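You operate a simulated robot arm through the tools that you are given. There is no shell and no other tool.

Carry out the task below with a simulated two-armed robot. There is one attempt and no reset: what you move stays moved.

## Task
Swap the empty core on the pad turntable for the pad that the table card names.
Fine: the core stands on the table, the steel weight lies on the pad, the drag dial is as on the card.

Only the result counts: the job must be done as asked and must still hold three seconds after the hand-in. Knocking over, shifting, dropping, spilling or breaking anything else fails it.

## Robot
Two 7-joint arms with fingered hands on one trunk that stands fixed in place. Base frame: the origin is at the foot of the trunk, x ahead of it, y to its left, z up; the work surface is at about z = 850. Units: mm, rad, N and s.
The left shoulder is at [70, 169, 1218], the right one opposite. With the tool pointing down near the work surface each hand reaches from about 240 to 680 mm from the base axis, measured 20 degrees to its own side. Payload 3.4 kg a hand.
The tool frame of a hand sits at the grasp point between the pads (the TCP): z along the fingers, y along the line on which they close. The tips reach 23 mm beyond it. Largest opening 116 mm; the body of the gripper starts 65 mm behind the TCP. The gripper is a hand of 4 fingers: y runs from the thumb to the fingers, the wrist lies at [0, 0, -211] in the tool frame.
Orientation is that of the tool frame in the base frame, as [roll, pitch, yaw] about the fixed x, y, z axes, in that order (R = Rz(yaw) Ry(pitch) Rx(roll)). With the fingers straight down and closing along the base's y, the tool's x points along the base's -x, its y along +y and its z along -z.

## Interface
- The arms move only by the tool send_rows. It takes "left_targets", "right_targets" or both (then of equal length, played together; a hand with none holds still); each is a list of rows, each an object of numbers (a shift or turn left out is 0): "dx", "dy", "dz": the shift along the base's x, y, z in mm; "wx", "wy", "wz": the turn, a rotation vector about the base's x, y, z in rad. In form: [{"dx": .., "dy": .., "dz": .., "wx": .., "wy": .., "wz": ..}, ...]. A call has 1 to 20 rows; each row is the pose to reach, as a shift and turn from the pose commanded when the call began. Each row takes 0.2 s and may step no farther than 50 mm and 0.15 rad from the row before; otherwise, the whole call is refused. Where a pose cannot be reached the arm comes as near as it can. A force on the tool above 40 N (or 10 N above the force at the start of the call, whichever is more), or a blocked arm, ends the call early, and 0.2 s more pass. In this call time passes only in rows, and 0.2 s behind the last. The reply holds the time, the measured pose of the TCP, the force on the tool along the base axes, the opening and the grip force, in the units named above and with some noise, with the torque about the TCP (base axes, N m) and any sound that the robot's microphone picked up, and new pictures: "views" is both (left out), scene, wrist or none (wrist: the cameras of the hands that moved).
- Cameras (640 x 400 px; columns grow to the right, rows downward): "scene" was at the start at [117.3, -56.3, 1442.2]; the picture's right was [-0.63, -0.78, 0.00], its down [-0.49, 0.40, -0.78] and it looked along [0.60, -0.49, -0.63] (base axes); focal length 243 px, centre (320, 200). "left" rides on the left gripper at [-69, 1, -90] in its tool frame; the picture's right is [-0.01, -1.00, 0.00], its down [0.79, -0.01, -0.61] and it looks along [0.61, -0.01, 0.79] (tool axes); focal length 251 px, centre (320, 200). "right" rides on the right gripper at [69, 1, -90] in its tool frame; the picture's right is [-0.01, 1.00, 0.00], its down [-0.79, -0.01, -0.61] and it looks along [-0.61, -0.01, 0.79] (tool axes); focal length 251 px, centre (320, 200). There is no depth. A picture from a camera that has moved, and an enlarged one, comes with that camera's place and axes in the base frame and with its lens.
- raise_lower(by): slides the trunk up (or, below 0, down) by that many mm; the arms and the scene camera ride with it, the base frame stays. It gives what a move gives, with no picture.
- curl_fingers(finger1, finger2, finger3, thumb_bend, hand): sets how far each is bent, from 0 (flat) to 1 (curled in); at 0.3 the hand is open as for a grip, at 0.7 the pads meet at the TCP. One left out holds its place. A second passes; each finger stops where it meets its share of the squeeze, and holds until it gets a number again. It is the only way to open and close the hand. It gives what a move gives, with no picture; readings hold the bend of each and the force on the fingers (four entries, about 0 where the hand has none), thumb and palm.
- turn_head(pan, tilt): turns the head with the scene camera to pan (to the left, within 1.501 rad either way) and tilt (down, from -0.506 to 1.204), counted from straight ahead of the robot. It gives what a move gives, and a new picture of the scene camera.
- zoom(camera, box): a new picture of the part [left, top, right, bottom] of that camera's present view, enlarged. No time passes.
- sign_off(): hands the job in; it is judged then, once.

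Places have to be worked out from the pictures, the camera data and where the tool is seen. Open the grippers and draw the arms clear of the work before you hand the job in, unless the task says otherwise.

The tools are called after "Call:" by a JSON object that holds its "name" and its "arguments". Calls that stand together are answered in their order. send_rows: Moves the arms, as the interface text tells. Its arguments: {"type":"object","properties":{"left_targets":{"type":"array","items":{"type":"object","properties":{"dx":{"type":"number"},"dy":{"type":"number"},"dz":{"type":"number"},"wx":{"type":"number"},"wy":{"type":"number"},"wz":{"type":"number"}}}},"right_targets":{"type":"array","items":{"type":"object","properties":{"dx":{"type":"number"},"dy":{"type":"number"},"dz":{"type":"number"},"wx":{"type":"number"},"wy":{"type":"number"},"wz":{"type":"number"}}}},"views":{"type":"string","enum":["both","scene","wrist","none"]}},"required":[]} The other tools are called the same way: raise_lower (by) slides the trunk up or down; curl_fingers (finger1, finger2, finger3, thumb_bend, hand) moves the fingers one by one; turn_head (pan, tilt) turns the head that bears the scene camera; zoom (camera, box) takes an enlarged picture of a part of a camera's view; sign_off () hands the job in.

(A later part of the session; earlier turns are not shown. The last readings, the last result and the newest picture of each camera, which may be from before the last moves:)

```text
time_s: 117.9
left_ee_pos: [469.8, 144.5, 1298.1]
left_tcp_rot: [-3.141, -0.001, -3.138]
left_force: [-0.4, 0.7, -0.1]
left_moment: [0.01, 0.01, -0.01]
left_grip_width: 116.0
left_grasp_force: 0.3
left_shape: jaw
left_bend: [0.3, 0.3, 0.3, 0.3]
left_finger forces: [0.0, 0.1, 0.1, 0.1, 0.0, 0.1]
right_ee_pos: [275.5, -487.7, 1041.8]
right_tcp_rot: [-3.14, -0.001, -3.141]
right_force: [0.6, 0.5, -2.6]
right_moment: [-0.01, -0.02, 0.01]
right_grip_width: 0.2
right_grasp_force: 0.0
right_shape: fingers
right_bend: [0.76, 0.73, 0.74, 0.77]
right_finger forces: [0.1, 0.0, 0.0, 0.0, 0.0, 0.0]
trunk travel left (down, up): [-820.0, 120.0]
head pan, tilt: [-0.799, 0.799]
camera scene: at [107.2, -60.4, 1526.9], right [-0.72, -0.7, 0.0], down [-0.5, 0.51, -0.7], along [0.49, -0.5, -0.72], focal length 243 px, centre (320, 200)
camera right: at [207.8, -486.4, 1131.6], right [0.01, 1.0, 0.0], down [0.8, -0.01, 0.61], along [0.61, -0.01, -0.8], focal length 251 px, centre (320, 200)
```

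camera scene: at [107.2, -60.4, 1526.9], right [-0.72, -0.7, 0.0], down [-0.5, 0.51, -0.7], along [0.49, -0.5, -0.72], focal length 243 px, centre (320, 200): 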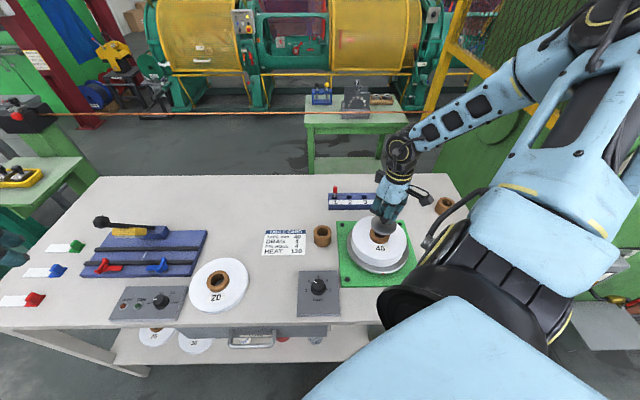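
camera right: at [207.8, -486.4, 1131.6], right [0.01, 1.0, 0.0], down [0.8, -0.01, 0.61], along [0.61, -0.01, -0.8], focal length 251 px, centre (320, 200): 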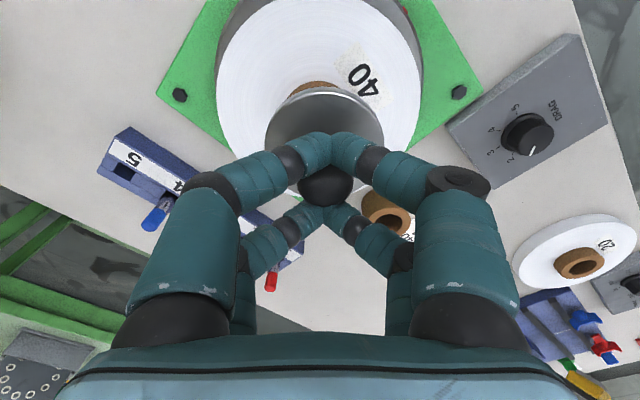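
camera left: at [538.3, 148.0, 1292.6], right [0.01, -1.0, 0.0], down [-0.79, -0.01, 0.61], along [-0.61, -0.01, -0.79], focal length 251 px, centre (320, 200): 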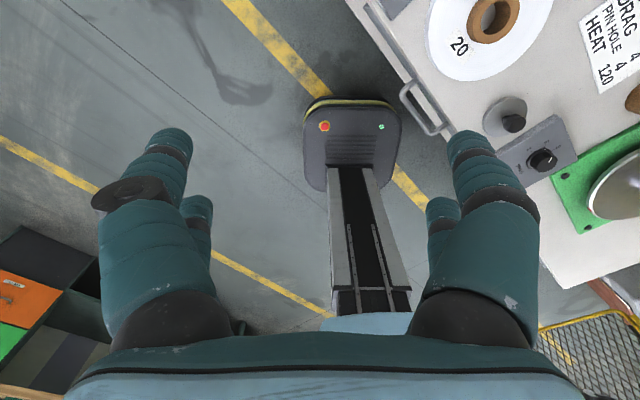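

The weight hangs over the pad core; it is ~3 mm to +y of the TCP. I correct −3 mm and lower to just above the core.

Call:
{"name": "send_rows", "arguments": {"right_targets": [{"dy": -2, "dz": -12}, {"dy": -3, "dz": -24}, {"dy": -3, "dz": -33}], "views": "wrist"}}

Call:
{"name": "zoom", "arguments": {"camera": "scene", "box": [320, 160, 460, 280]}}

```text
time_s: 118.7
left_ee_pos: [469.5, 143.4, 1297.2]
left_tcp_rot: [-3.14, 0.001, -3.14]
left_force: [-0.7, 0.2, -0.8]
left_moment: [-0.01, 0.03, -0.01]
left_grip_width: 115.9
left_grasp_force: 0.1
left_shape: jaw
left_bend: [0.3, 0.3, 0.3, 0.3]
left_finger forces: [0.0, 0.0, 0.0, 0.1, 0.0, 0.1]
right_ee_pos: [277.3, -490.2, 1007.7]
right_tcp_rot: [3.141, 0.0, -3.14]
right_force: [-0.5, 1.6, -2.7]
right_moment: [0.01, 0.0, -0.03]
right_grip_width: 0.0
right_grasp_force: 0.1
right_shape: fingers
right_bend: [0.76, 0.73, 0.74, 0.77]
right_finger forces: [0.0, 0.0, 0.0, 0.1, 0.0, 0.1]
trunk travel left (down, up): [-820.0, 120.0]
head pan, tilt: [-0.799, 0.799]
camera right: at [209.5, -490.6, 1097.5], right [0.01, 1.0, 0.0], down [0.8, -0.01, 0.61], along [0.61, -0.01, -0.8], focal length 251 px, centre (320, 200)
```

right: 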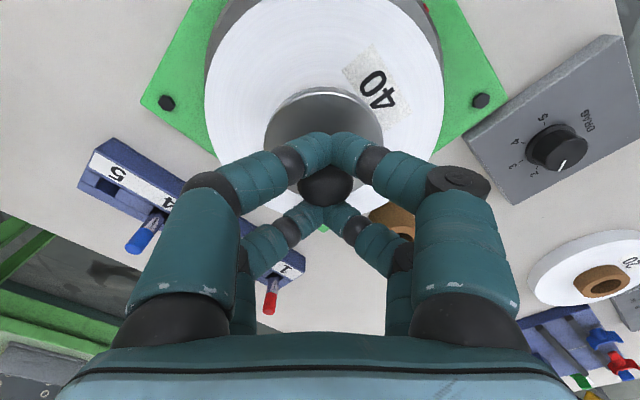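

```text
3.33 times, centred on (390, 220) of scene
camera zoom: at [107.4, -60.5, 1526.9], right [-0.72, -0.7, 0.0], down [-0.5, 0.51, -0.7], along [0.49, -0.5, -0.72], focal length 810 px, centre (87, 133)
```

zoom: 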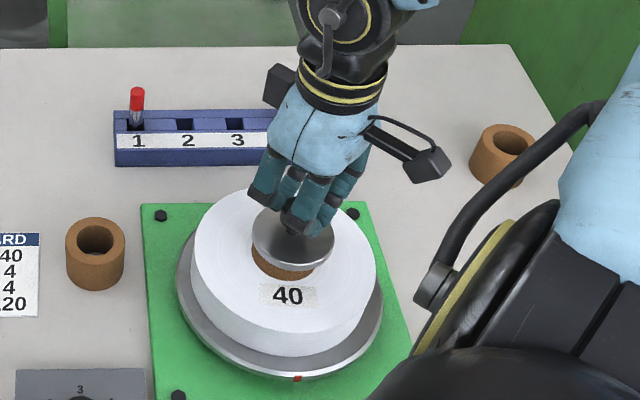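

The weight is ~9 mm above the core and aligned within a few mm. I lower in small steps until it rests.

Call:
{"name": "send_rows", "arguments": {"right_targets": [{"dz": -3}, {"dz": -6}, {"dz": -8}, {"dz": -10}], "views": "none"}}

Call:
{"name": "zoom", "arguments": {"camera": "scene", "box": [320, 160, 460, 280]}}

```text
time_s: 119.7
left_ee_pos: [468.7, 144.7, 1298.4]
left_tcp_rot: [3.141, 0.0, -3.139]
left_force: [-0.1, 0.1, 0.3]
left_moment: [0.02, 0.01, 0.02]
left_grip_width: 116.1
left_grasp_force: 0.1
left_shape: jaw
left_bend: [0.3, 0.3, 0.3, 0.3]
left_finger forces: [0.0, 0.0, 0.0, 0.1, 0.0, 0.1]
right_ee_pos: [276.4, -489.7, 999.6]
right_tcp_rot: [-3.14, 0.001, -3.139]
right_force: [-1.5, -0.1, 1.5]
right_moment: [0.03, -0.06, 0.01]
right_grip_width: 0.2
right_grasp_force: 0.2
right_shape: fingers
right_bend: [0.76, 0.73, 0.74, 0.77]
right_finger forces: [0.0, 0.0, 0.0, 0.0, 0.0, 0.1]
trunk travel left (down, up): [-820.0, 120.0]
head pan, tilt: [-0.799, 0.799]
```

```text
3.33 times, centred on (390, 220) of scene
camera zoom: at [106.3, -59.9, 1527.1], right [-0.72, -0.7, 0.0], down [-0.5, 0.51, -0.7], along [0.49, -0.5, -0.72], focal length 810 px, centre (87, 133)
```

zoom: 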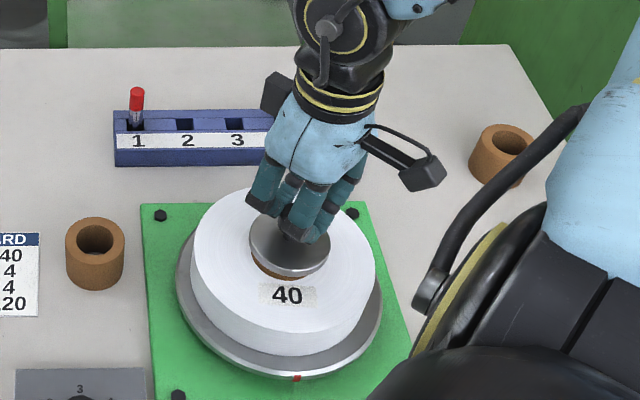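

The weight rests on the core (force now positive). I open the fingers gently.

Call:
{"name": "curl_fingers", "arguments": {"hand": "right", "finger1": 0.66, "finger2": 0.66, "finger3": 0.66, "thumb_bend": 0.66}}

Call:
{"name": "curl_fingers", "arguments": {"hand": "right", "finger1": 0.55, "finger2": 0.55, "finger3": 0.55, "thumb_bend": 0.55}}

Call:
{"name": "zoom", "arguments": {"camera": "right", "box": [120, 20, 520, 270]}}

Call:
{"name": "zoom", "arguments": {"camera": "scene", "box": [320, 160, 460, 280]}}

```text
time_s: 120.7
left_ee_pos: [470.5, 144.5, 1298.0]
left_tcp_rot: [3.141, 0.001, -3.139]
left_force: [-0.5, -0.1, -0.2]
left_moment: [0.01, 0.0, -0.01]
left_grip_width: 115.9
left_grasp_force: 0.1
left_shape: jaw
left_bend: [0.3, 0.3, 0.3, 0.3]
left_finger forces: [0.0, 0.0, 0.0, 0.1, 0.1, 0.0]
right_ee_pos: [277.0, -489.6, 999.6]
right_tcp_rot: [-3.141, 0.0, -3.14]
right_force: [0.0, -0.4, 0.0]
right_moment: [0.01, 0.01, 0.02]
right_grip_width: 11.6
right_grasp_force: 0.2
right_shape: fingers
right_bend: [0.66, 0.66, 0.66, 0.66]
right_finger forces: [0.2, 0.1, 0.0, 0.0, 0.0, 0.0]
trunk travel left (down, up): [-820.0, 120.0]
head pan, tilt: [-0.799, 0.799]
```

```text
time_s: 121.7
left_ee_pos: [469.9, 144.3, 1298.0]
left_tcp_rot: [3.14, -0.001, -3.141]
left_force: [0.7, 0.8, 0.3]
left_moment: [0.02, -0.04, -0.03]
left_grip_width: 116.1
left_grasp_force: 0.0
left_shape: jaw
left_bend: [0.3, 0.3, 0.3, 0.3]
left_finger forces: [0.0, 0.0, 0.0, 0.0, 0.0, 0.0]
right_ee_pos: [276.4, -488.8, 1000.7]
right_tcp_rot: [3.141, 0.0, -3.14]
right_force: [-0.3, -0.1, -0.6]
right_moment: [-0.01, 0.02, -0.02]
right_grip_width: 42.8
right_grasp_force: 0.0
right_shape: fingers
right_bend: [0.55, 0.55, 0.55, 0.55]
right_finger forces: [0.1, 0.0, 0.0, 0.0, 0.0, 0.0]
trunk travel left (down, up): [-820.0, 120.0]
head pan, tilt: [-0.799, 0.799]
```

```text
1.60 times, centred on (320, 145) of right
camera zoom: at [209.0, -488.9, 1089.8], right [0.01, 1.0, 0.0], down [0.8, -0.01, 0.61], along [0.61, -0.01, -0.8], focal length 402 px, centre (320, 288)
```

zoom: 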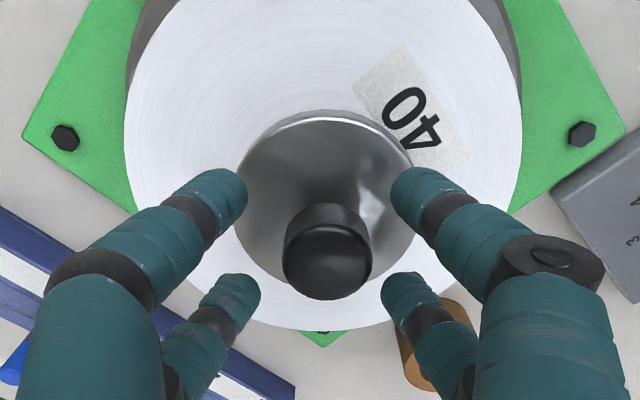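

```text
3.33 times, centred on (390, 220) of scene
camera zoom: at [107.0, -59.9, 1527.0], right [-0.72, -0.7, 0.0], down [-0.5, 0.51, -0.7], along [0.49, -0.5, -0.72], focal length 810 px, centre (87, 133)
```

zoom: 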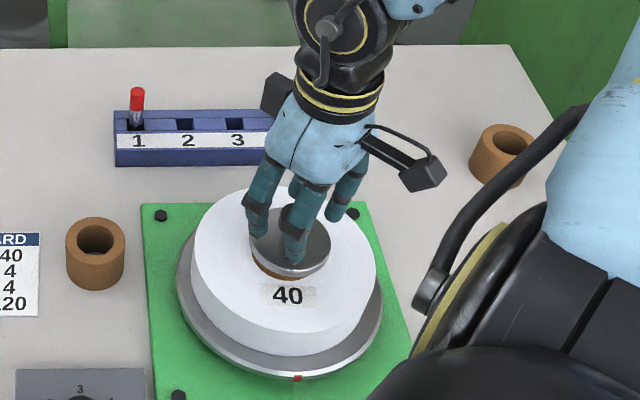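

The weight lies on the pad's core. I open further and raise the hand straight up.

Call:
{"name": "curl_fingers", "arguments": {"hand": "right", "finger1": 0.4, "finger2": 0.4, "finger3": 0.4, "thumb_bend": 0.4}}

Call:
{"name": "send_rows", "arguments": {"right_targets": [{"dz": 15}, {"dz": 45}, {"dz": 85}], "views": "both"}}

Call:
{"name": "zoom", "arguments": {"camera": "scene", "box": [230, 180, 450, 320]}}

```text
time_s: 122.7
left_ee_pos: [468.5, 145.3, 1298.1]
left_tcp_rot: [-3.141, -0.001, -3.14]
left_force: [-0.2, -0.1, 0.0]
left_moment: [0.01, 0.0, 0.0]
left_grip_width: 116.0
left_grasp_force: 0.2
left_shape: jaw
left_bend: [0.3, 0.3, 0.3, 0.3]
left_finger forces: [0.0, 0.0, 0.0, 0.0, 0.0, 0.0]
right_ee_pos: [276.4, -490.1, 1000.3]
right_tcp_rot: [-3.14, -0.001, -3.14]
right_force: [0.1, -0.8, 0.4]
right_moment: [0.02, 0.0, -0.03]
right_grip_width: 87.3
right_grasp_force: 0.1
right_shape: fingers
right_bend: [0.4, 0.4, 0.4, 0.4]
right_finger forces: [0.0, 0.0, 0.0, 0.0, 0.0, 0.0]
trunk travel left (down, up): [-820.0, 120.0]
head pan, tilt: [-0.799, 0.799]
```

```text
time_s: 123.5
left_ee_pos: [469.2, 145.8, 1297.9]
left_tcp_rot: [-3.138, 0.0, -3.139]
left_force: [1.0, 0.0, 0.4]
left_moment: [0.03, -0.01, 0.0]
left_grip_width: 115.8
left_grasp_force: 0.1
left_shape: jaw
left_bend: [0.3, 0.3, 0.3, 0.3]
left_finger forces: [0.1, 0.0, 0.1, 0.1, 0.0, 0.0]
right_ee_pos: [277.6, -486.4, 1084.1]
right_tcp_rot: [-3.141, 0.0, -3.14]
right_force: [-0.6, 0.9, 0.0]
right_moment: [-0.01, 0.0, 0.01]
right_grip_width: 87.4
right_grasp_force: 0.1
right_shape: fingers
right_bend: [0.4, 0.4, 0.4, 0.4]
right_finger forces: [0.0, 0.0, 0.1, 0.0, 0.0, 0.0]
trunk travel left (down, up): [-820.0, 120.0]
head pan, tilt: [-0.799, 0.799]
camera scene: at [105.8, -58.4, 1527.1], right [-0.72, -0.7, 0.0], down [-0.5, 0.51, -0.7], along [0.49, -0.5, -0.72], focal length 243 px, centre (320, 200)
camera right: at [209.5, -486.5, 1174.2], right [0.01, 1.0, 0.0], down [0.8, -0.01, 0.61], along [0.61, -0.01, -0.8], focal length 251 px, centre (320, 200)
```

scene: 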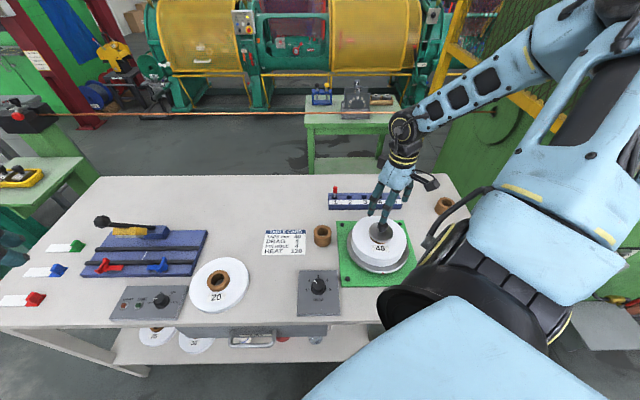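
right: 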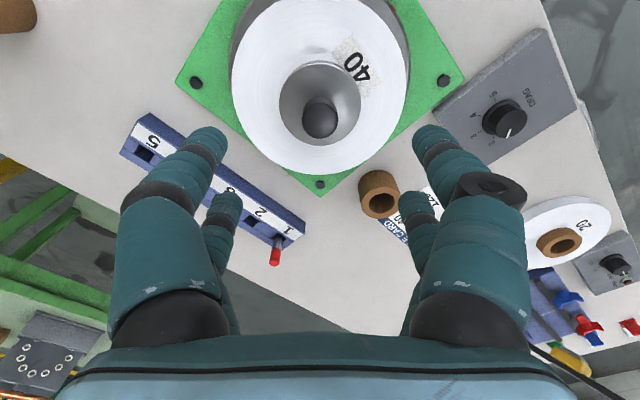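

```text
2.86 times, centred on (340, 250) of scene
camera zoom: at [105.8, -58.4, 1527.1], right [-0.72, -0.7, 0.0], down [-0.5, 0.51, -0.7], along [0.49, -0.5, -0.72], focal length 694 px, centre (263, 57)
```

zoom: 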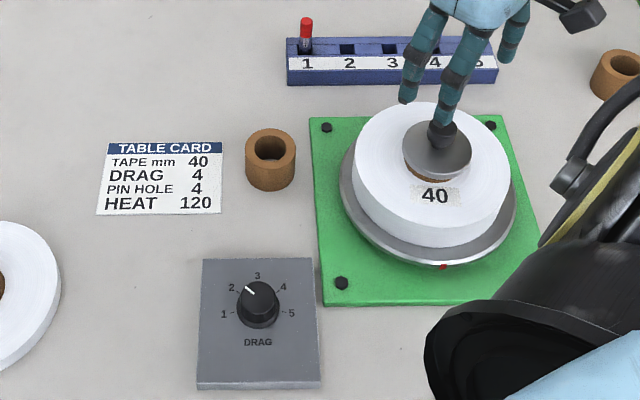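

The weight lies on the pad. Now the drag dial: I move the hand above it, about (317, -268), with yaw +45° for a straight view.

Call:
{"name": "send_rows", "arguments": {"right_targets": [{"dx": 6, "dy": 35, "wz": 0.12}, {"dx": 13, "dy": 75, "wz": 0.24}, {"dx": 20, "dy": 115, "dz": -10, "wz": 0.37}, {"dx": 28, "dy": 155, "dz": -25, "wz": 0.5}, {"dx": 35, "dy": 192, "dz": -45, "wz": 0.64}, {"dx": 40, "dy": 219, "dz": -65, "wz": 0.785}], "views": "both"}}

Call:
{"name": "zoom", "arguments": {"camera": "right", "box": [180, 20, 460, 220]}}

```text
time_s: 124.9
left_ee_pos: [471.2, 145.1, 1296.5]
left_tcp_rot: [-3.14, -0.001, -3.14]
left_force: [-0.3, -0.8, -0.2]
left_moment: [-0.02, 0.0, -0.03]
left_grip_width: 115.9
left_grasp_force: 0.1
left_shape: jaw
left_bend: [0.3, 0.3, 0.3, 0.3]
left_finger forces: [0.0, 0.0, 0.0, 0.0, 0.1, 0.1]
right_ee_pos: [319.1, -268.7, 1018.6]
right_tcp_rot: [-3.141, 0.0, -2.353]
right_force: [0.3, -0.3, 0.4]
right_moment: [0.0, 0.02, -0.01]
right_grip_width: 87.8
right_grasp_force: 0.1
right_shape: fingers
right_bend: [0.4, 0.4, 0.4, 0.4]
right_finger forces: [0.1, 0.0, 0.1, 0.0, 0.0, 0.0]
trunk travel left (down, up): [-820.0, 120.0]
head pan, tilt: [-0.799, 0.799]
camera scene: at [108.6, -60.0, 1526.8], right [-0.72, -0.7, 0.0], down [-0.5, 0.51, -0.7], along [0.49, -0.5, -0.72], focal length 243 px, centre (320, 200)
camera right: at [270.9, -318.2, 1108.7], right [-0.7, 0.71, 0.0], down [0.57, 0.56, 0.61], along [0.43, 0.43, -0.8], focal length 251 px, centre (320, 200)
```

scene: 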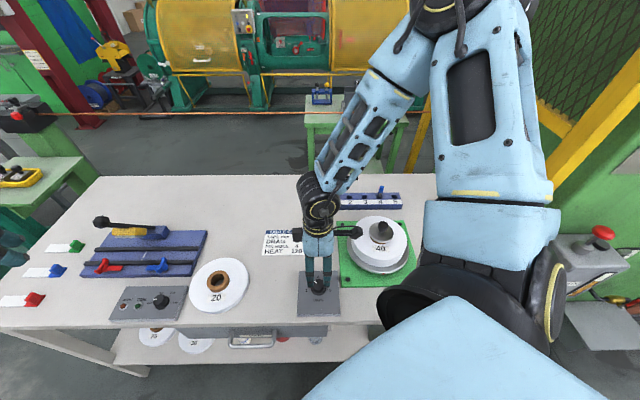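
right: 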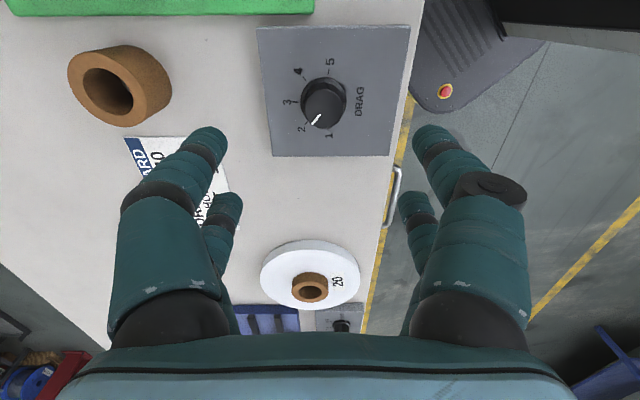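

```text
2.00 times, centred on (320, 120) of right
camera zoom: at [270.9, -318.2, 1108.7], right [-0.7, 0.71, 0.0], down [0.57, 0.56, 0.61], along [0.43, 0.43, -0.8], focal length 503 px, centre (320, 360)
```

zoom: 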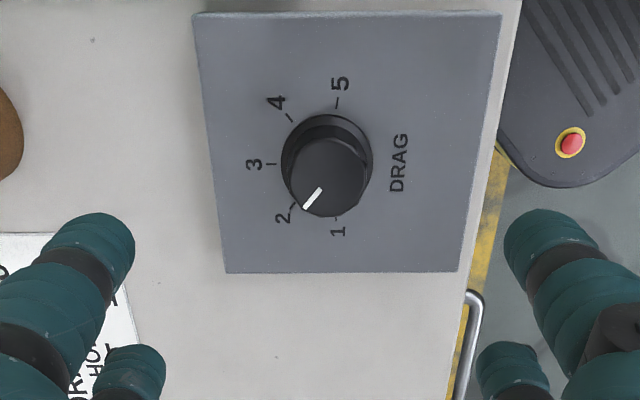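

The top view shows the pointer at 2, ticks about 50° apart, so it needs about 100° clockwise to 4. Knob axis is near (317, -267.5), top z ≈ 895, diameter 30. I align the hand and lower the trunk by 100 mm.

Call:
{"name": "send_rows", "arguments": {"right_targets": [{"dx": -2.5, "dy": 1.7}], "views": "none"}}

Call:
{"name": "raise_lower", "arguments": {"by": -90}}

Call:
{"name": "zoom", "arguments": {"camera": "right", "box": [160, 20, 480, 220]}}

```text
time_s: 125.3
left_ee_pos: [469.0, 145.7, 1298.9]
left_tcp_rot: [-3.142, 0.001, -3.141]
left_force: [0.9, -0.5, -0.4]
left_moment: [-0.01, 0.02, 0.0]
left_grip_width: 116.1
left_grasp_force: 0.1
left_shape: jaw
left_bend: [0.3, 0.3, 0.3, 0.3]
left_finger forces: [0.0, 0.0, 0.0, 0.1, 0.0, 0.1]
right_ee_pos: [314.5, -268.9, 1019.1]
right_tcp_rot: [-3.142, 0.0, -2.355]
right_force: [0.6, 0.3, -0.1]
right_moment: [0.01, 0.07, 0.01]
right_grip_width: 87.6
right_grasp_force: 0.1
right_shape: fingers
right_bend: [0.4, 0.4, 0.4, 0.4]
right_finger forces: [0.0, 0.0, 0.0, 0.1, 0.0, 0.0]
trunk travel left (down, up): [-820.0, 120.0]
head pan, tilt: [-0.799, 0.799]
```

```text
time_s: 126.5
left_ee_pos: [470.7, 144.9, 1207.5]
left_tcp_rot: [3.141, 0.0, -3.141]
left_force: [0.4, 0.6, -0.5]
left_moment: [0.0, 0.02, 0.01]
left_grip_width: 115.8
left_grasp_force: 0.0
left_shape: jaw
left_bend: [0.3, 0.3, 0.3, 0.3]
left_finger forces: [0.0, 0.0, 0.0, 0.0, 0.0, 0.1]
right_ee_pos: [314.1, -268.7, 929.6]
right_tcp_rot: [-3.141, 0.0, -2.356]
right_force: [0.7, -0.2, -0.2]
right_moment: [0.03, 0.03, 0.01]
right_grip_width: 87.6
right_grasp_force: 0.1
right_shape: fingers
right_bend: [0.4, 0.4, 0.4, 0.4]
right_finger forces: [0.0, 0.0, 0.0, 0.0, 0.0, 0.0]
trunk travel left (down, up): [-730.0, 210.0]
head pan, tilt: [-0.799, 0.799]
```

```text
2.00 times, centred on (320, 120) of right
camera zoom: at [266.3, -317.0, 1019.1], right [-0.7, 0.71, 0.0], down [0.57, 0.56, 0.61], along [0.43, 0.42, -0.8], focal length 503 px, centre (320, 360)
```

zoom: 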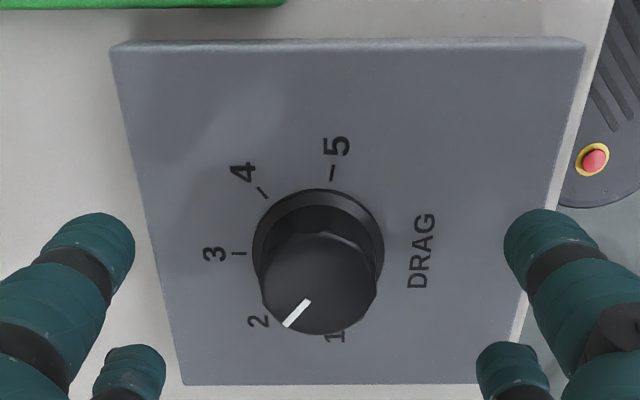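

I refine: axis about (317.5, -267), knob top about z 888. I shift (+2, +2) and descend to z 903.

Call:
{"name": "send_rows", "arguments": {"right_targets": [{"dx": 2, "dy": 2, "dz": -13}, {"dx": 2, "dy": 2, "dz": -26}], "views": "wrist"}}

Call:
{"name": "curl_fingers", "arguments": {"hand": "right", "finger1": 0.56, "finger2": 0.56, "finger3": 0.56, "thumb_bend": 0.56}}

Call:
{"name": "zoom", "arguments": {"camera": "right", "box": [160, 60, 480, 260]}}

```text
time_s: 127.2
left_ee_pos: [469.6, 144.8, 1208.2]
left_tcp_rot: [3.142, 0.0, -3.139]
left_force: [0.1, 0.7, 0.2]
left_moment: [0.0, 0.03, 0.01]
left_grip_width: 115.8
left_grasp_force: 0.0
left_shape: jaw
left_bend: [0.3, 0.3, 0.3, 0.3]
left_finger forces: [0.1, 0.0, 0.0, 0.1, 0.0, 0.0]
right_ee_pos: [316.3, -267.1, 902.0]
right_tcp_rot: [3.141, 0.0, -2.353]
right_force: [-0.2, -0.6, 0.6]
right_moment: [-0.01, -0.03, -0.01]
right_grip_width: 87.8
right_grasp_force: 0.0
right_shape: fingers
right_bend: [0.4, 0.4, 0.4, 0.4]
right_finger forces: [0.0, 0.0, 0.0, 0.1, 0.0, 0.1]
trunk travel left (down, up): [-730.0, 210.0]
head pan, tilt: [-0.799, 0.799]
camera right: at [268.1, -315.5, 993.2], right [-0.7, 0.71, 0.0], down [0.57, 0.56, 0.61], along [0.43, 0.43, -0.79], focal length 251 px, centre (320, 200)
```

right: 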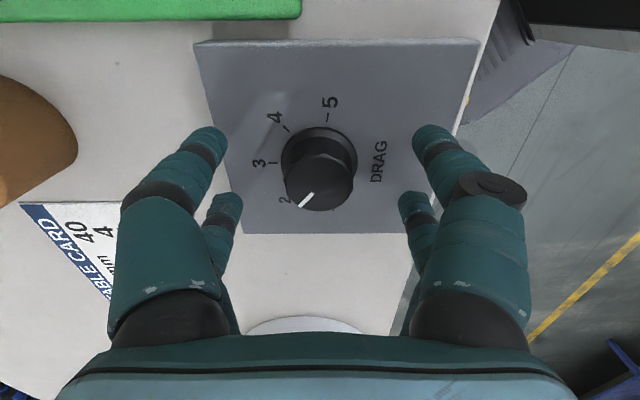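

```text
time_s: 128.2
left_ee_pos: [469.7, 144.8, 1207.4]
left_tcp_rot: [3.141, -0.002, -3.139]
left_force: [0.5, 0.4, 0.3]
left_moment: [-0.03, 0.01, -0.01]
left_grip_width: 115.9
left_grasp_force: 0.0
left_shape: jaw
left_bend: [0.3, 0.3, 0.3, 0.3]
left_finger forces: [0.0, 0.0, 0.1, 0.1, 0.0, 0.0]
right_ee_pos: [315.4, -267.6, 904.4]
right_tcp_rot: [3.141, 0.001, -2.358]
right_force: [1.2, 0.5, 0.4]
right_moment: [-0.02, 0.01, -0.01]
right_grip_width: 41.4
right_grasp_force: 0.0
right_shape: fingers
right_bend: [0.56, 0.56, 0.56, 0.56]
right_finger forces: [0.1, 0.0, 0.0, 0.0, 0.0, 0.0]
trunk travel left (down, up): [-730.0, 210.0]
head pan, tilt: [-0.799, 0.799]
```

```text
2.00 times, centred on (320, 160) of right
camera zoom: at [267.9, -315.3, 993.4], right [-0.7, 0.71, 0.0], down [0.57, 0.56, 0.61], along [0.43, 0.42, -0.8], focal length 503 px, centre (320, 280)
```

zoom: 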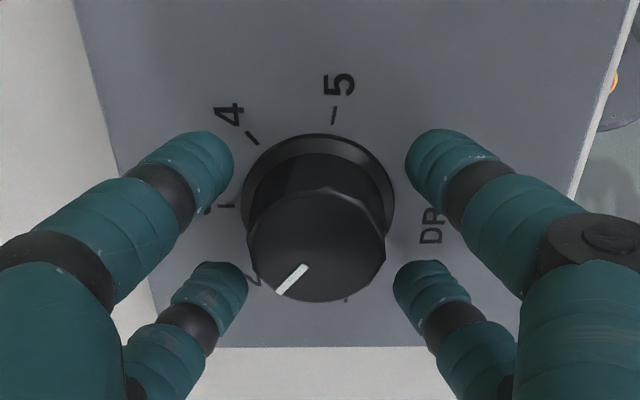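

The digits surround the dial knob symmetrically. I close on it moderately.

Call:
{"name": "curl_fingers", "arguments": {"hand": "right", "finger1": 0.7, "finger2": 0.7, "finger3": 0.7, "thumb_bend": 0.68}}

Call:
{"name": "zoom", "arguments": {"camera": "right", "box": [160, 60, 480, 260]}}

```text
time_s: 129.2
left_ee_pos: [470.7, 144.8, 1207.6]
left_tcp_rot: [-3.141, 0.0, -3.141]
left_force: [-0.1, 0.7, 0.4]
left_moment: [0.0, 0.01, 0.02]
left_grip_width: 116.0
left_grasp_force: 0.0
left_shape: jaw
left_bend: [0.3, 0.3, 0.3, 0.3]
left_finger forces: [0.1, 0.0, 0.1, 0.1, 0.0, 0.0]
right_ee_pos: [316.3, -267.4, 904.0]
right_tcp_rot: [3.141, -0.001, -2.355]
right_force: [0.7, -0.8, -3.2]
right_moment: [0.0, 0.01, 0.01]
right_grip_width: 11.6
right_grasp_force: 4.7
right_shape: fingers
right_bend: [0.66, 0.66, 0.65, 0.66]
right_finger forces: [2.3, 2.5, 3.1, 0.0, 2.1, 0.1]
trunk travel left (down, up): [-730.0, 210.0]
head pan, tilt: [-0.799, 0.799]
```

```text
2.00 times, centred on (320, 160) of right
camera zoom: at [268.0, -315.5, 993.3], right [-0.7, 0.71, 0.0], down [0.57, 0.56, 0.61], along [0.43, 0.42, -0.8], focal length 503 px, centre (320, 280)
```

zoom: 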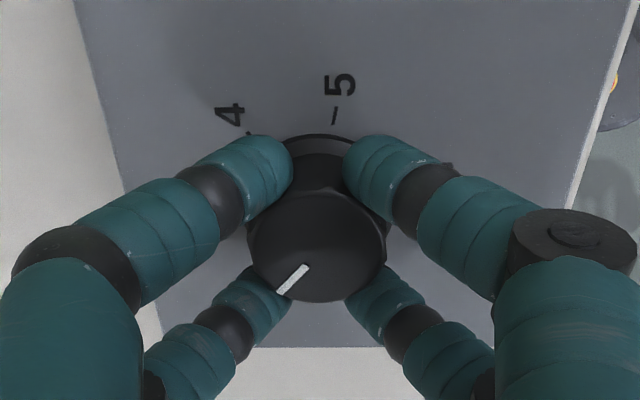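

All four digits press evenly (4.7 N). I turn clockwise by 0.3 rad and check that the pointer follows.

Call:
{"name": "send_rows", "arguments": {"right_targets": [{"wz": -0.1}, {"wz": -0.2}, {"wz": -0.3}], "views": "wrist"}}

Call:
{"name": "zoom", "arguments": {"camera": "right", "box": [160, 60, 480, 260]}}

```text
time_s: 129.9
left_ee_pos: [469.9, 144.4, 1208.1]
left_tcp_rot: [3.141, -0.001, -3.139]
left_force: [-0.7, -0.3, -0.3]
left_moment: [-0.01, -0.01, 0.02]
left_grip_width: 115.8
left_grasp_force: 0.1
left_shape: jaw
left_bend: [0.3, 0.3, 0.3, 0.3]
left_finger forces: [0.0, 0.1, 0.0, 0.0, 0.0, 0.0]
right_ee_pos: [316.8, -268.4, 903.8]
right_tcp_rot: [3.141, 0.0, -2.658]
right_force: [-1.1, 0.9, -4.3]
right_moment: [0.04, 0.04, 0.05]
right_grip_width: 11.6
right_grasp_force: 6.1
right_shape: fingers
right_bend: [0.66, 0.66, 0.65, 0.66]
right_finger forces: [3.8, 3.3, 2.8, 0.0, 2.1, 0.1]
trunk travel left (down, up): [-730.0, 210.0]
head pan, tilt: [-0.799, 0.799]
camera right: at [256.4, -299.0, 993.7], right [-0.46, 0.89, 0.0], down [0.71, 0.36, 0.61], along [0.54, 0.28, -0.8], focal length 251 px, centre (320, 200)
```

right: 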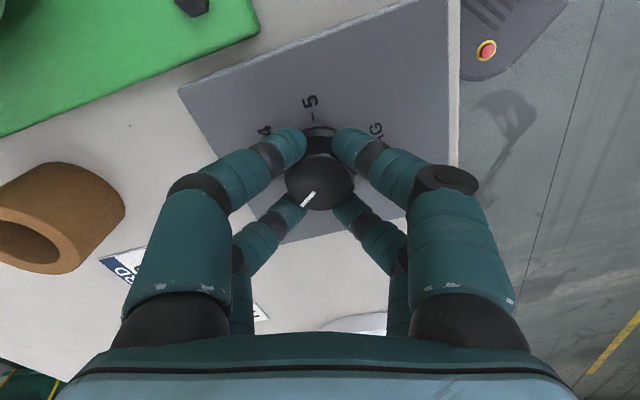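

```text
2.00 times, centred on (320, 160) of right
camera zoom: at [256.4, -299.0, 993.7], right [-0.46, 0.89, 0.0], down [0.71, 0.36, 0.61], along [0.54, 0.28, -0.8], focal length 503 px, centre (320, 280)
```

zoom: 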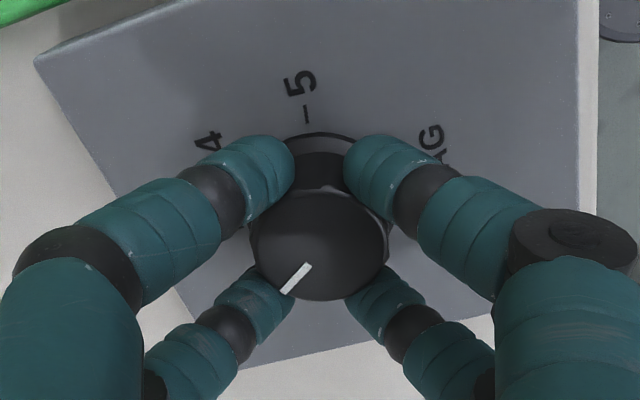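

The knob follows with some slip (about 10° of 17°). I squeeze a bit more and continue turning.

Call:
{"name": "curl_fingers", "arguments": {"hand": "right", "finger1": 0.8, "finger2": 0.8, "finger3": 0.8, "thumb_bend": 0.78}}

Call:
{"name": "send_rows", "arguments": {"right_targets": [{"wz": -0.1}, {"wz": -0.2}, {"wz": -0.3}, {"wz": -0.4}], "views": "wrist"}}

Call:
{"name": "zoom", "arguments": {"camera": "right", "box": [160, 60, 480, 260]}}

```text
time_s: 130.9
left_ee_pos: [470.6, 144.5, 1207.3]
left_tcp_rot: [3.141, -0.002, -3.14]
left_force: [-0.4, 0.0, -0.4]
left_moment: [-0.02, 0.01, 0.01]
left_grip_width: 115.8
left_grasp_force: 0.1
left_shape: jaw
left_bend: [0.3, 0.3, 0.3, 0.3]
left_finger forces: [0.1, 0.1, 0.1, 0.0, 0.0, 0.1]
right_ee_pos: [317.4, -267.8, 904.3]
right_tcp_rot: [3.141, -0.001, -2.658]
right_force: [-0.2, -2.1, -7.1]
right_moment: [0.02, -0.04, 0.02]
right_grip_width: 8.0
right_grasp_force: 16.3
right_shape: fingers
right_bend: [0.68, 0.68, 0.69, 0.7]
right_finger forces: [7.7, 8.7, 6.1, 0.0, 10.1, 0.0]
trunk travel left (down, up): [-730.0, 210.0]
head pan, tilt: [-0.799, 0.799]
```

```text
time_s: 131.9
left_ee_pos: [470.0, 143.4, 1207.9]
left_tcp_rot: [3.141, -0.001, -3.139]
left_force: [-0.4, -0.1, -0.4]
left_moment: [0.01, 0.02, 0.01]
left_grip_width: 115.7
left_grasp_force: 0.0
left_shape: jaw
left_bend: [0.3, 0.3, 0.3, 0.3]
left_finger forces: [0.0, 0.0, 0.0, 0.0, 0.1, 0.1]
right_ee_pos: [316.1, -267.2, 902.6]
right_tcp_rot: [-3.141, 0.0, -3.056]
right_force: [1.9, -3.4, 1.2]
right_moment: [-0.08, -0.08, -0.02]
right_grip_width: 7.6
right_grasp_force: 18.7
right_shape: fingers
right_bend: [0.69, 0.68, 0.69, 0.7]
right_finger forces: [7.2, 10.5, 7.9, 0.0, 12.0, 0.0]
trunk travel left (down, up): [-730.0, 210.0]
head pan, tilt: [-0.799, 0.799]
camera right: at [249.1, -273.0, 992.8], right [-0.08, 1.0, 0.0], down [0.79, 0.06, 0.61], along [0.61, 0.05, -0.79], focal length 251 px, centre (320, 200)
```

right: 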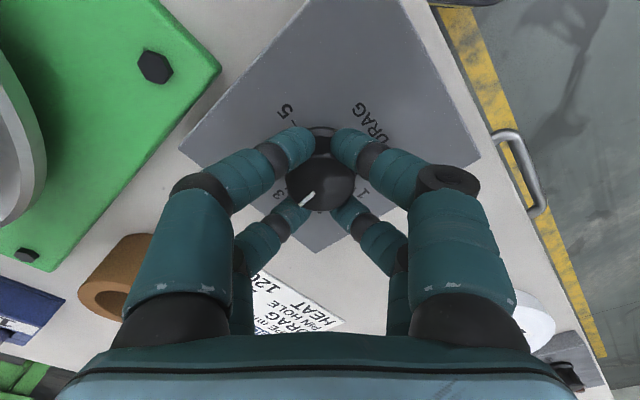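

```text
2.00 times, centred on (320, 160) of right
camera zoom: at [249.1, -273.0, 992.8], right [-0.08, 1.0, 0.0], down [0.79, 0.06, 0.61], along [0.61, 0.05, -0.79], focal length 503 px, centre (320, 280)
```

zoom: 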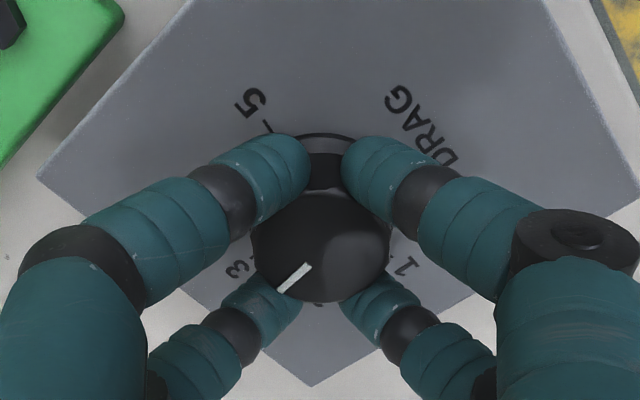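

With the firmer grip the knob follows one-to-one. I continue clockwise by another 0.7 rad.

Call:
{"name": "send_rows", "arguments": {"right_targets": [{"wz": -0.12}, {"wz": -0.24}, {"wz": -0.36}, {"wz": -0.48}, {"wz": -0.6}, {"wz": -0.7}], "views": "wrist"}}

Call:
{"name": "zoom", "arguments": {"camera": "right", "box": [160, 60, 480, 260]}}

Call:
{"name": "zoom", "arguments": {"camera": "scene", "box": [260, 220, 400, 320]}}

```text
time_s: 133.3
left_ee_pos: [468.0, 148.4, 1208.5]
left_tcp_rot: [-3.138, 0.0, 3.141]
left_force: [1.1, -0.6, -0.1]
left_moment: [-0.01, 0.02, 0.01]
left_grip_width: 116.0
left_grasp_force: 0.0
left_shape: jaw
left_bend: [0.3, 0.3, 0.3, 0.3]
left_finger forces: [0.0, 0.1, 0.1, 0.1, 0.1, 0.1]
right_ee_pos: [317.4, -310.4, 915.5]
right_tcp_rot: [3.136, 0.001, 2.53]
right_force: [3.0, 23.7, 19.4]
right_moment: [1.48, -0.31, 0.0]
right_grip_width: 28.9
right_grasp_force: 17.1
right_shape: fingers
right_bend: [0.52, 0.69, 0.73, 0.78]
right_finger forces: [34.2, 0.1, 0.0, 0.0, 0.0, 0.1]
right hand out of reach, approached as far as the arm can: row 5, 6
trunk travel left (down, up): [-730.0, 210.0]
head pan, tilt: [-0.799, 0.799]
camera right: at [262.6, -270.6, 1005.3], right [0.58, 0.81, 0.01], down [0.64, -0.46, 0.61], along [0.5, -0.35, -0.79], focal length 251 px, centre (320, 200)
```

right: 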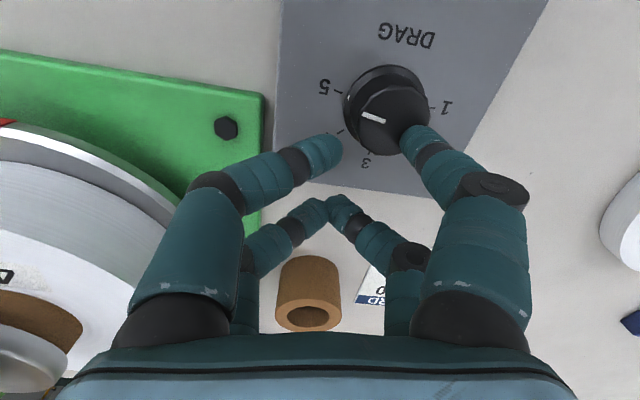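

```text
2.00 times, centred on (320, 160) of right
camera zoom: at [262.6, -270.6, 1005.3], right [0.58, 0.81, 0.01], down [0.64, -0.46, 0.61], along [0.5, -0.35, -0.79], focal length 503 px, centre (320, 280)
```

zoom: 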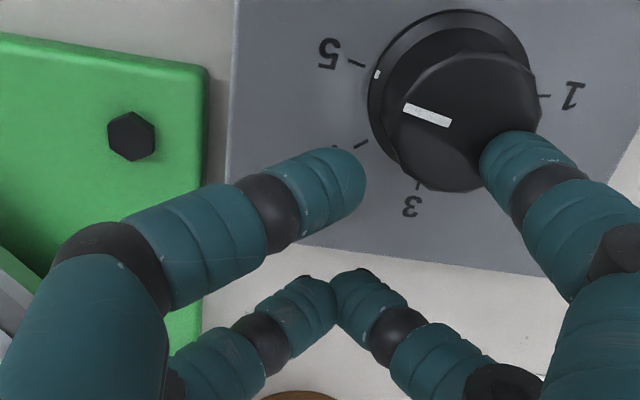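

```text
4.00 times, centred on (330, 270) of scene
camera zoom: at [105.6, -54.7, 1437.9], right [-0.72, -0.7, 0.0], down [-0.5, 0.51, -0.7], along [0.49, -0.5, -0.71], focal length 972 px, centre (280, -80)
```

zoom: 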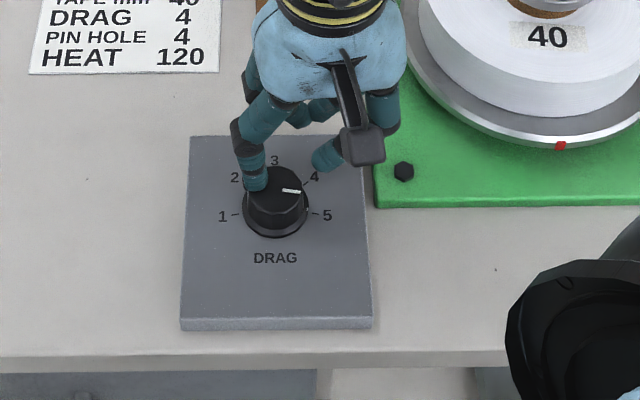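

The arm ran into a joint limit and slipped off: finger 1 is pressing on the knob side with 34 N, and the dial over-turned to about 5. I open the fingers at once and go up.

Call:
{"name": "curl_fingers", "arguments": {"hand": "right", "finger1": 0.4, "finger2": 0.5, "finger3": 0.5, "thumb_bend": 0.5}}

Call:
{"name": "zoom", "arguments": {"camera": "scene", "box": [260, 220, 400, 320]}}

Call:
{"name": "zoom", "arguments": {"camera": "right", "box": [160, 0, 560, 250]}}

```text
time_s: 134.3
left_ee_pos: [464.7, 145.9, 1210.7]
left_tcp_rot: [-3.14, 0.004, -3.139]
left_force: [0.5, -0.7, -0.6]
left_moment: [-0.03, 0.0, 0.03]
left_grip_width: 116.0
left_grasp_force: 0.1
left_shape: jaw
left_bend: [0.3, 0.3, 0.3, 0.3]
left_finger forces: [0.0, 0.0, 0.0, 0.0, 0.0, 0.1]
right_ee_pos: [315.7, -312.2, 914.7]
right_tcp_rot: [3.136, 0.001, 2.532]
right_force: [-5.1, -4.8, 36.0]
right_moment: [1.79, -0.38, 0.18]
right_grip_width: 71.6
right_grasp_force: 18.4
right_shape: fingers
right_bend: [0.49, 0.5, 0.5, 0.5]
right_finger forces: [36.4, 0.1, 0.1, 0.0, 0.0, 0.1]
trunk travel left (down, up): [-730.0, 210.0]
head pan, tilt: [-0.799, 0.799]
```

```text
4.00 times, centred on (330, 270) of scene
camera zoom: at [101.4, -58.2, 1437.6], right [-0.72, -0.7, 0.0], down [-0.5, 0.51, -0.7], along [0.49, -0.5, -0.71], focal length 972 px, centre (280, -80)
```

zoom: 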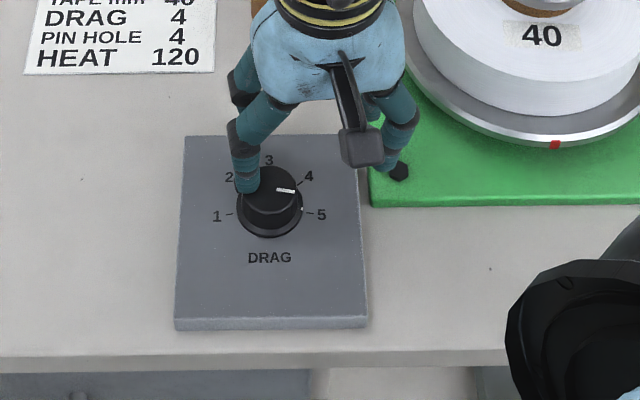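

```text
1.60 times, centred on (360, 125) of right
camera zoom: at [259.8, -272.6, 1004.2], right [0.58, 0.81, 0.01], down [0.65, -0.46, 0.61], along [0.5, -0.35, -0.79], focal length 402 px, centre (256, 320)
```

zoom: 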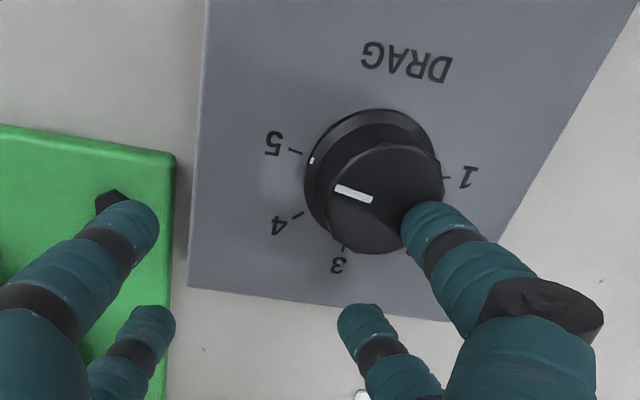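

Finger 1 still presses down on the knob with 36 N. I lift straight up to remove the load.

Call:
{"name": "send_rows", "arguments": {"right_targets": [{"dz": 8}, {"dz": 20}, {"dz": 50}, {"dz": 90}], "views": "both"}}

Call:
{"name": "zoom", "arguments": {"camera": "scene", "box": [240, 180, 460, 320]}}

```text
time_s: 135.3
left_ee_pos: [468.9, 144.7, 1208.5]
left_tcp_rot: [-3.14, 0.001, -3.141]
left_force: [0.3, -0.9, 0.9]
left_moment: [0.01, 0.0, -0.02]
left_grip_width: 115.8
left_grasp_force: 0.0
left_shape: jaw
left_bend: [0.3, 0.3, 0.3, 0.3]
left_finger forces: [0.1, 0.0, 0.1, 0.0, 0.1, 0.0]
right_ee_pos: [319.5, -310.4, 1000.0]
right_tcp_rot: [-3.139, -0.003, 2.527]
right_force: [0.1, -0.5, -0.1]
right_moment: [0.02, 0.02, 0.05]
right_grip_width: 72.8
right_grasp_force: 0.1
right_shape: fingers
right_bend: [0.4, 0.5, 0.5, 0.5]
right_finger forces: [0.0, 0.0, 0.1, 0.0, 0.1, 0.0]
trunk travel left (down, up): [-730.0, 210.0]
head pan, tilt: [-0.799, 0.799]
camera scene: at [107.4, -59.8, 1436.9], right [-0.72, -0.7, 0.0], down [-0.5, 0.51, -0.7], along [0.49, -0.5, -0.72], focal length 243 px, centre (320, 200)
camera right: at [264.4, -271.2, 1089.7], right [0.58, 0.81, 0.0], down [0.65, -0.46, 0.61], along [0.49, -0.35, -0.8], focal length 251 px, centre (320, 200)
```

scene: 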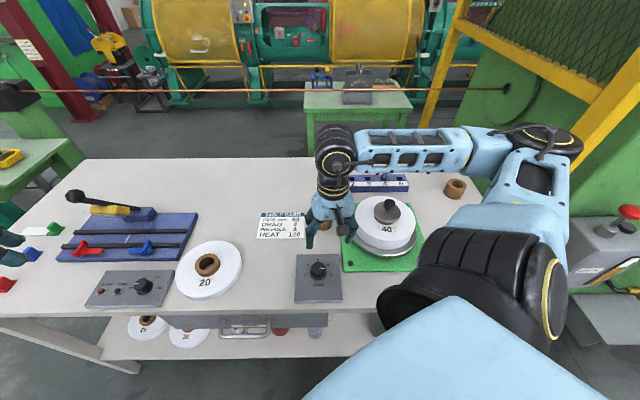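
right: 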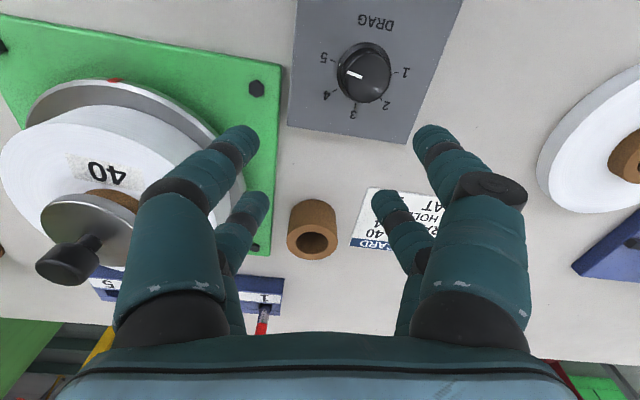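

```text
2.86 times, centred on (350, 250) of scene
camera zoom: at [107.4, -59.8, 1436.9], right [-0.72, -0.7, 0.0], down [-0.5, 0.51, -0.7], along [0.49, -0.5, -0.72], focal length 694 px, centre (234, 57)
```

zoom: 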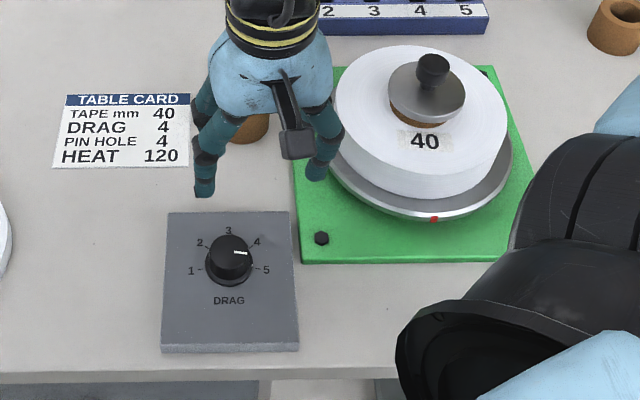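

The hand is free; box, pad, weight and core are all still in place. I zoom in to read the dial now.

Call:
{"name": "zoom", "arguments": {"camera": "right", "box": [280, 0, 480, 140]}}

Call:
{"name": "zoom", "arguments": {"camera": "scene", "box": [290, 245, 350, 290]}}

```text
2.86 times, centred on (380, 70) of right
camera zoom: at [264.4, -271.2, 1089.7], right [0.58, 0.81, 0.0], down [0.65, -0.46, 0.61], along [0.49, -0.35, -0.8], focal length 718 px, centre (149, 571)
```

zoom: 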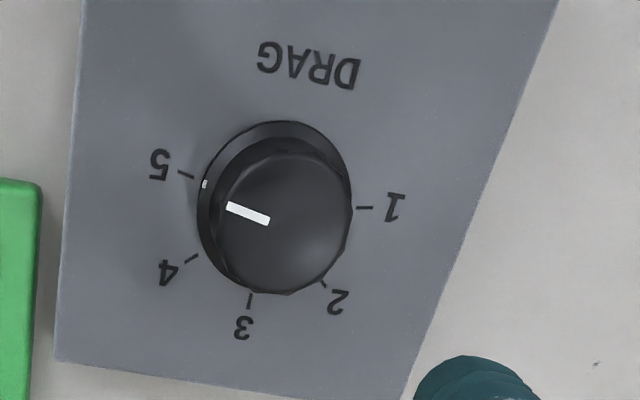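

```text
8.89 times, centred on (320, 268) of scene
camera zoom: at [107.4, -59.8, 1436.9], right [-0.72, -0.7, 0.0], down [-0.5, 0.51, -0.7], along [0.49, -0.5, -0.72], focal length 2159 px, centre (320, -400)
```

zoom: 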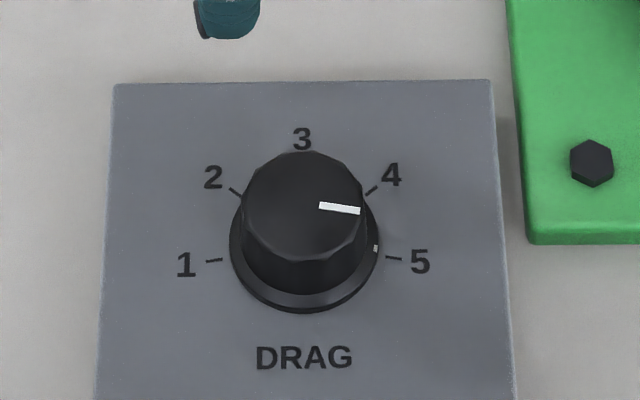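

The small mark shows the dial at about 4.9; it has to go back counter-clockwise by about 45° to 4. I return above the knob and turn the hand to yaw ≈ 0, so that the turn back stays in the safe yaw range.

Call:
{"name": "curl_fingers", "arguments": {"hand": "right", "finger1": 0.43, "finger2": 0.43, "finger3": 0.43, "thumb_bend": 0.43}}

Call:
{"name": "send_rows", "arguments": {"right_targets": [{"dx": -1, "dy": 10, "wz": 0.13}, {"dx": -2, "dy": 20, "wz": 0.26}, {"dx": -2, "dy": 30, "wz": 0.39}, {"dx": -2.5, "dy": 40, "wz": 0.52}, {"dx": -2.5, "dy": 43, "wz": 0.62}], "views": "wrist"}}

Call:
{"name": "zoom", "arguments": {"camera": "right", "box": [200, 40, 440, 220]}}

```text
time_s: 136.3
left_ee_pos: [468.8, 144.8, 1209.4]
left_tcp_rot: [-3.141, -0.001, -3.14]
left_force: [-0.5, -0.5, 0.2]
left_moment: [-0.01, 0.02, -0.02]
left_grip_width: 115.9
left_grasp_force: 0.1
left_shape: jaw
left_bend: [0.3, 0.3, 0.3, 0.3]
left_finger forces: [0.0, 0.1, 0.0, 0.1, 0.0, 0.0]
right_ee_pos: [318.6, -311.1, 998.9]
right_tcp_rot: [3.141, 0.0, 2.526]
right_force: [-0.7, 0.0, 0.4]
right_moment: [0.01, 0.01, -0.02]
right_grip_width: 79.2
right_grasp_force: 0.0
right_shape: fingers
right_bend: [0.43, 0.43, 0.43, 0.43]
right_finger forces: [0.1, 0.0, 0.1, 0.0, 0.0, 0.1]
trunk travel left (down, up): [-730.0, 210.0]
head pan, tilt: [-0.799, 0.799]
```

```text
time_s: 137.6
left_ee_pos: [469.2, 146.0, 1208.8]
left_tcp_rot: [-3.141, 0.0, -3.139]
left_force: [-0.7, 0.9, 0.1]
left_moment: [-0.02, 0.01, 0.0]
left_grip_width: 115.8
left_grasp_force: 0.0
left_shape: jaw
left_bend: [0.3, 0.3, 0.3, 0.3]
left_finger forces: [0.1, 0.1, 0.0, 0.0, 0.1, 0.0]
right_ee_pos: [316.1, -268.9, 1001.3]
right_tcp_rot: [-3.141, 0.0, -3.134]
right_force: [0.2, -0.4, -0.1]
right_moment: [-0.01, 0.05, 0.01]
right_grip_width: 79.1
right_grasp_force: 0.1
right_shape: fingers
right_bend: [0.43, 0.43, 0.43, 0.43]
right_finger forces: [0.0, 0.0, 0.0, 0.0, 0.0, 0.1]
trunk travel left (down, up): [-730.0, 210.0]
head pan, tilt: [-0.799, 0.799]
camera right: at [248.0, -268.7, 1091.6], right [0.0, 1.0, 0.0], down [0.8, 0.0, 0.61], along [0.61, 0.0, -0.8], focal length 251 px, centre (320, 200)
```

right: 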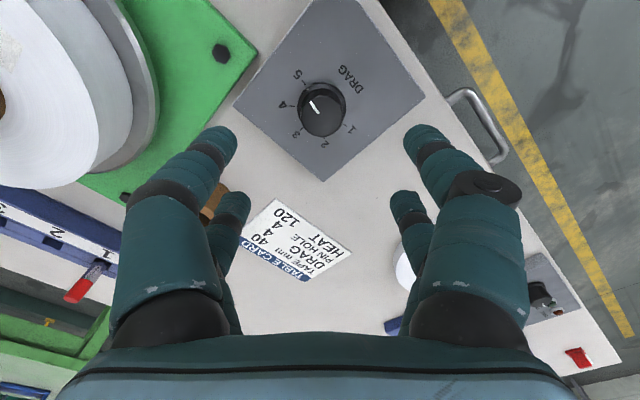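

```text
2.22 times, centred on (320, 130) of right
camera zoom: at [248.0, -268.7, 1091.6], right [0.0, 1.0, 0.0], down [0.8, 0.0, 0.61], along [0.61, 0.0, -0.8], focal length 559 px, centre (320, 356)
```

zoom: 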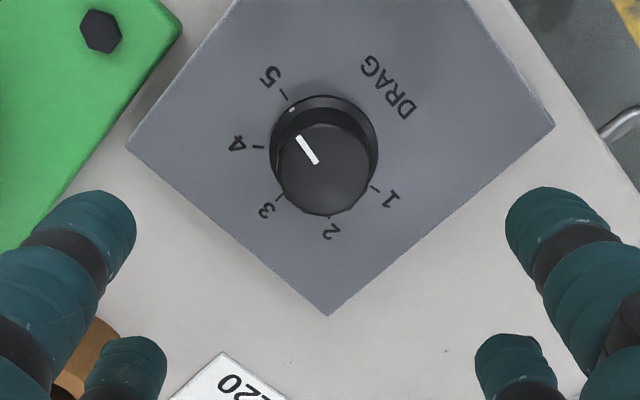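

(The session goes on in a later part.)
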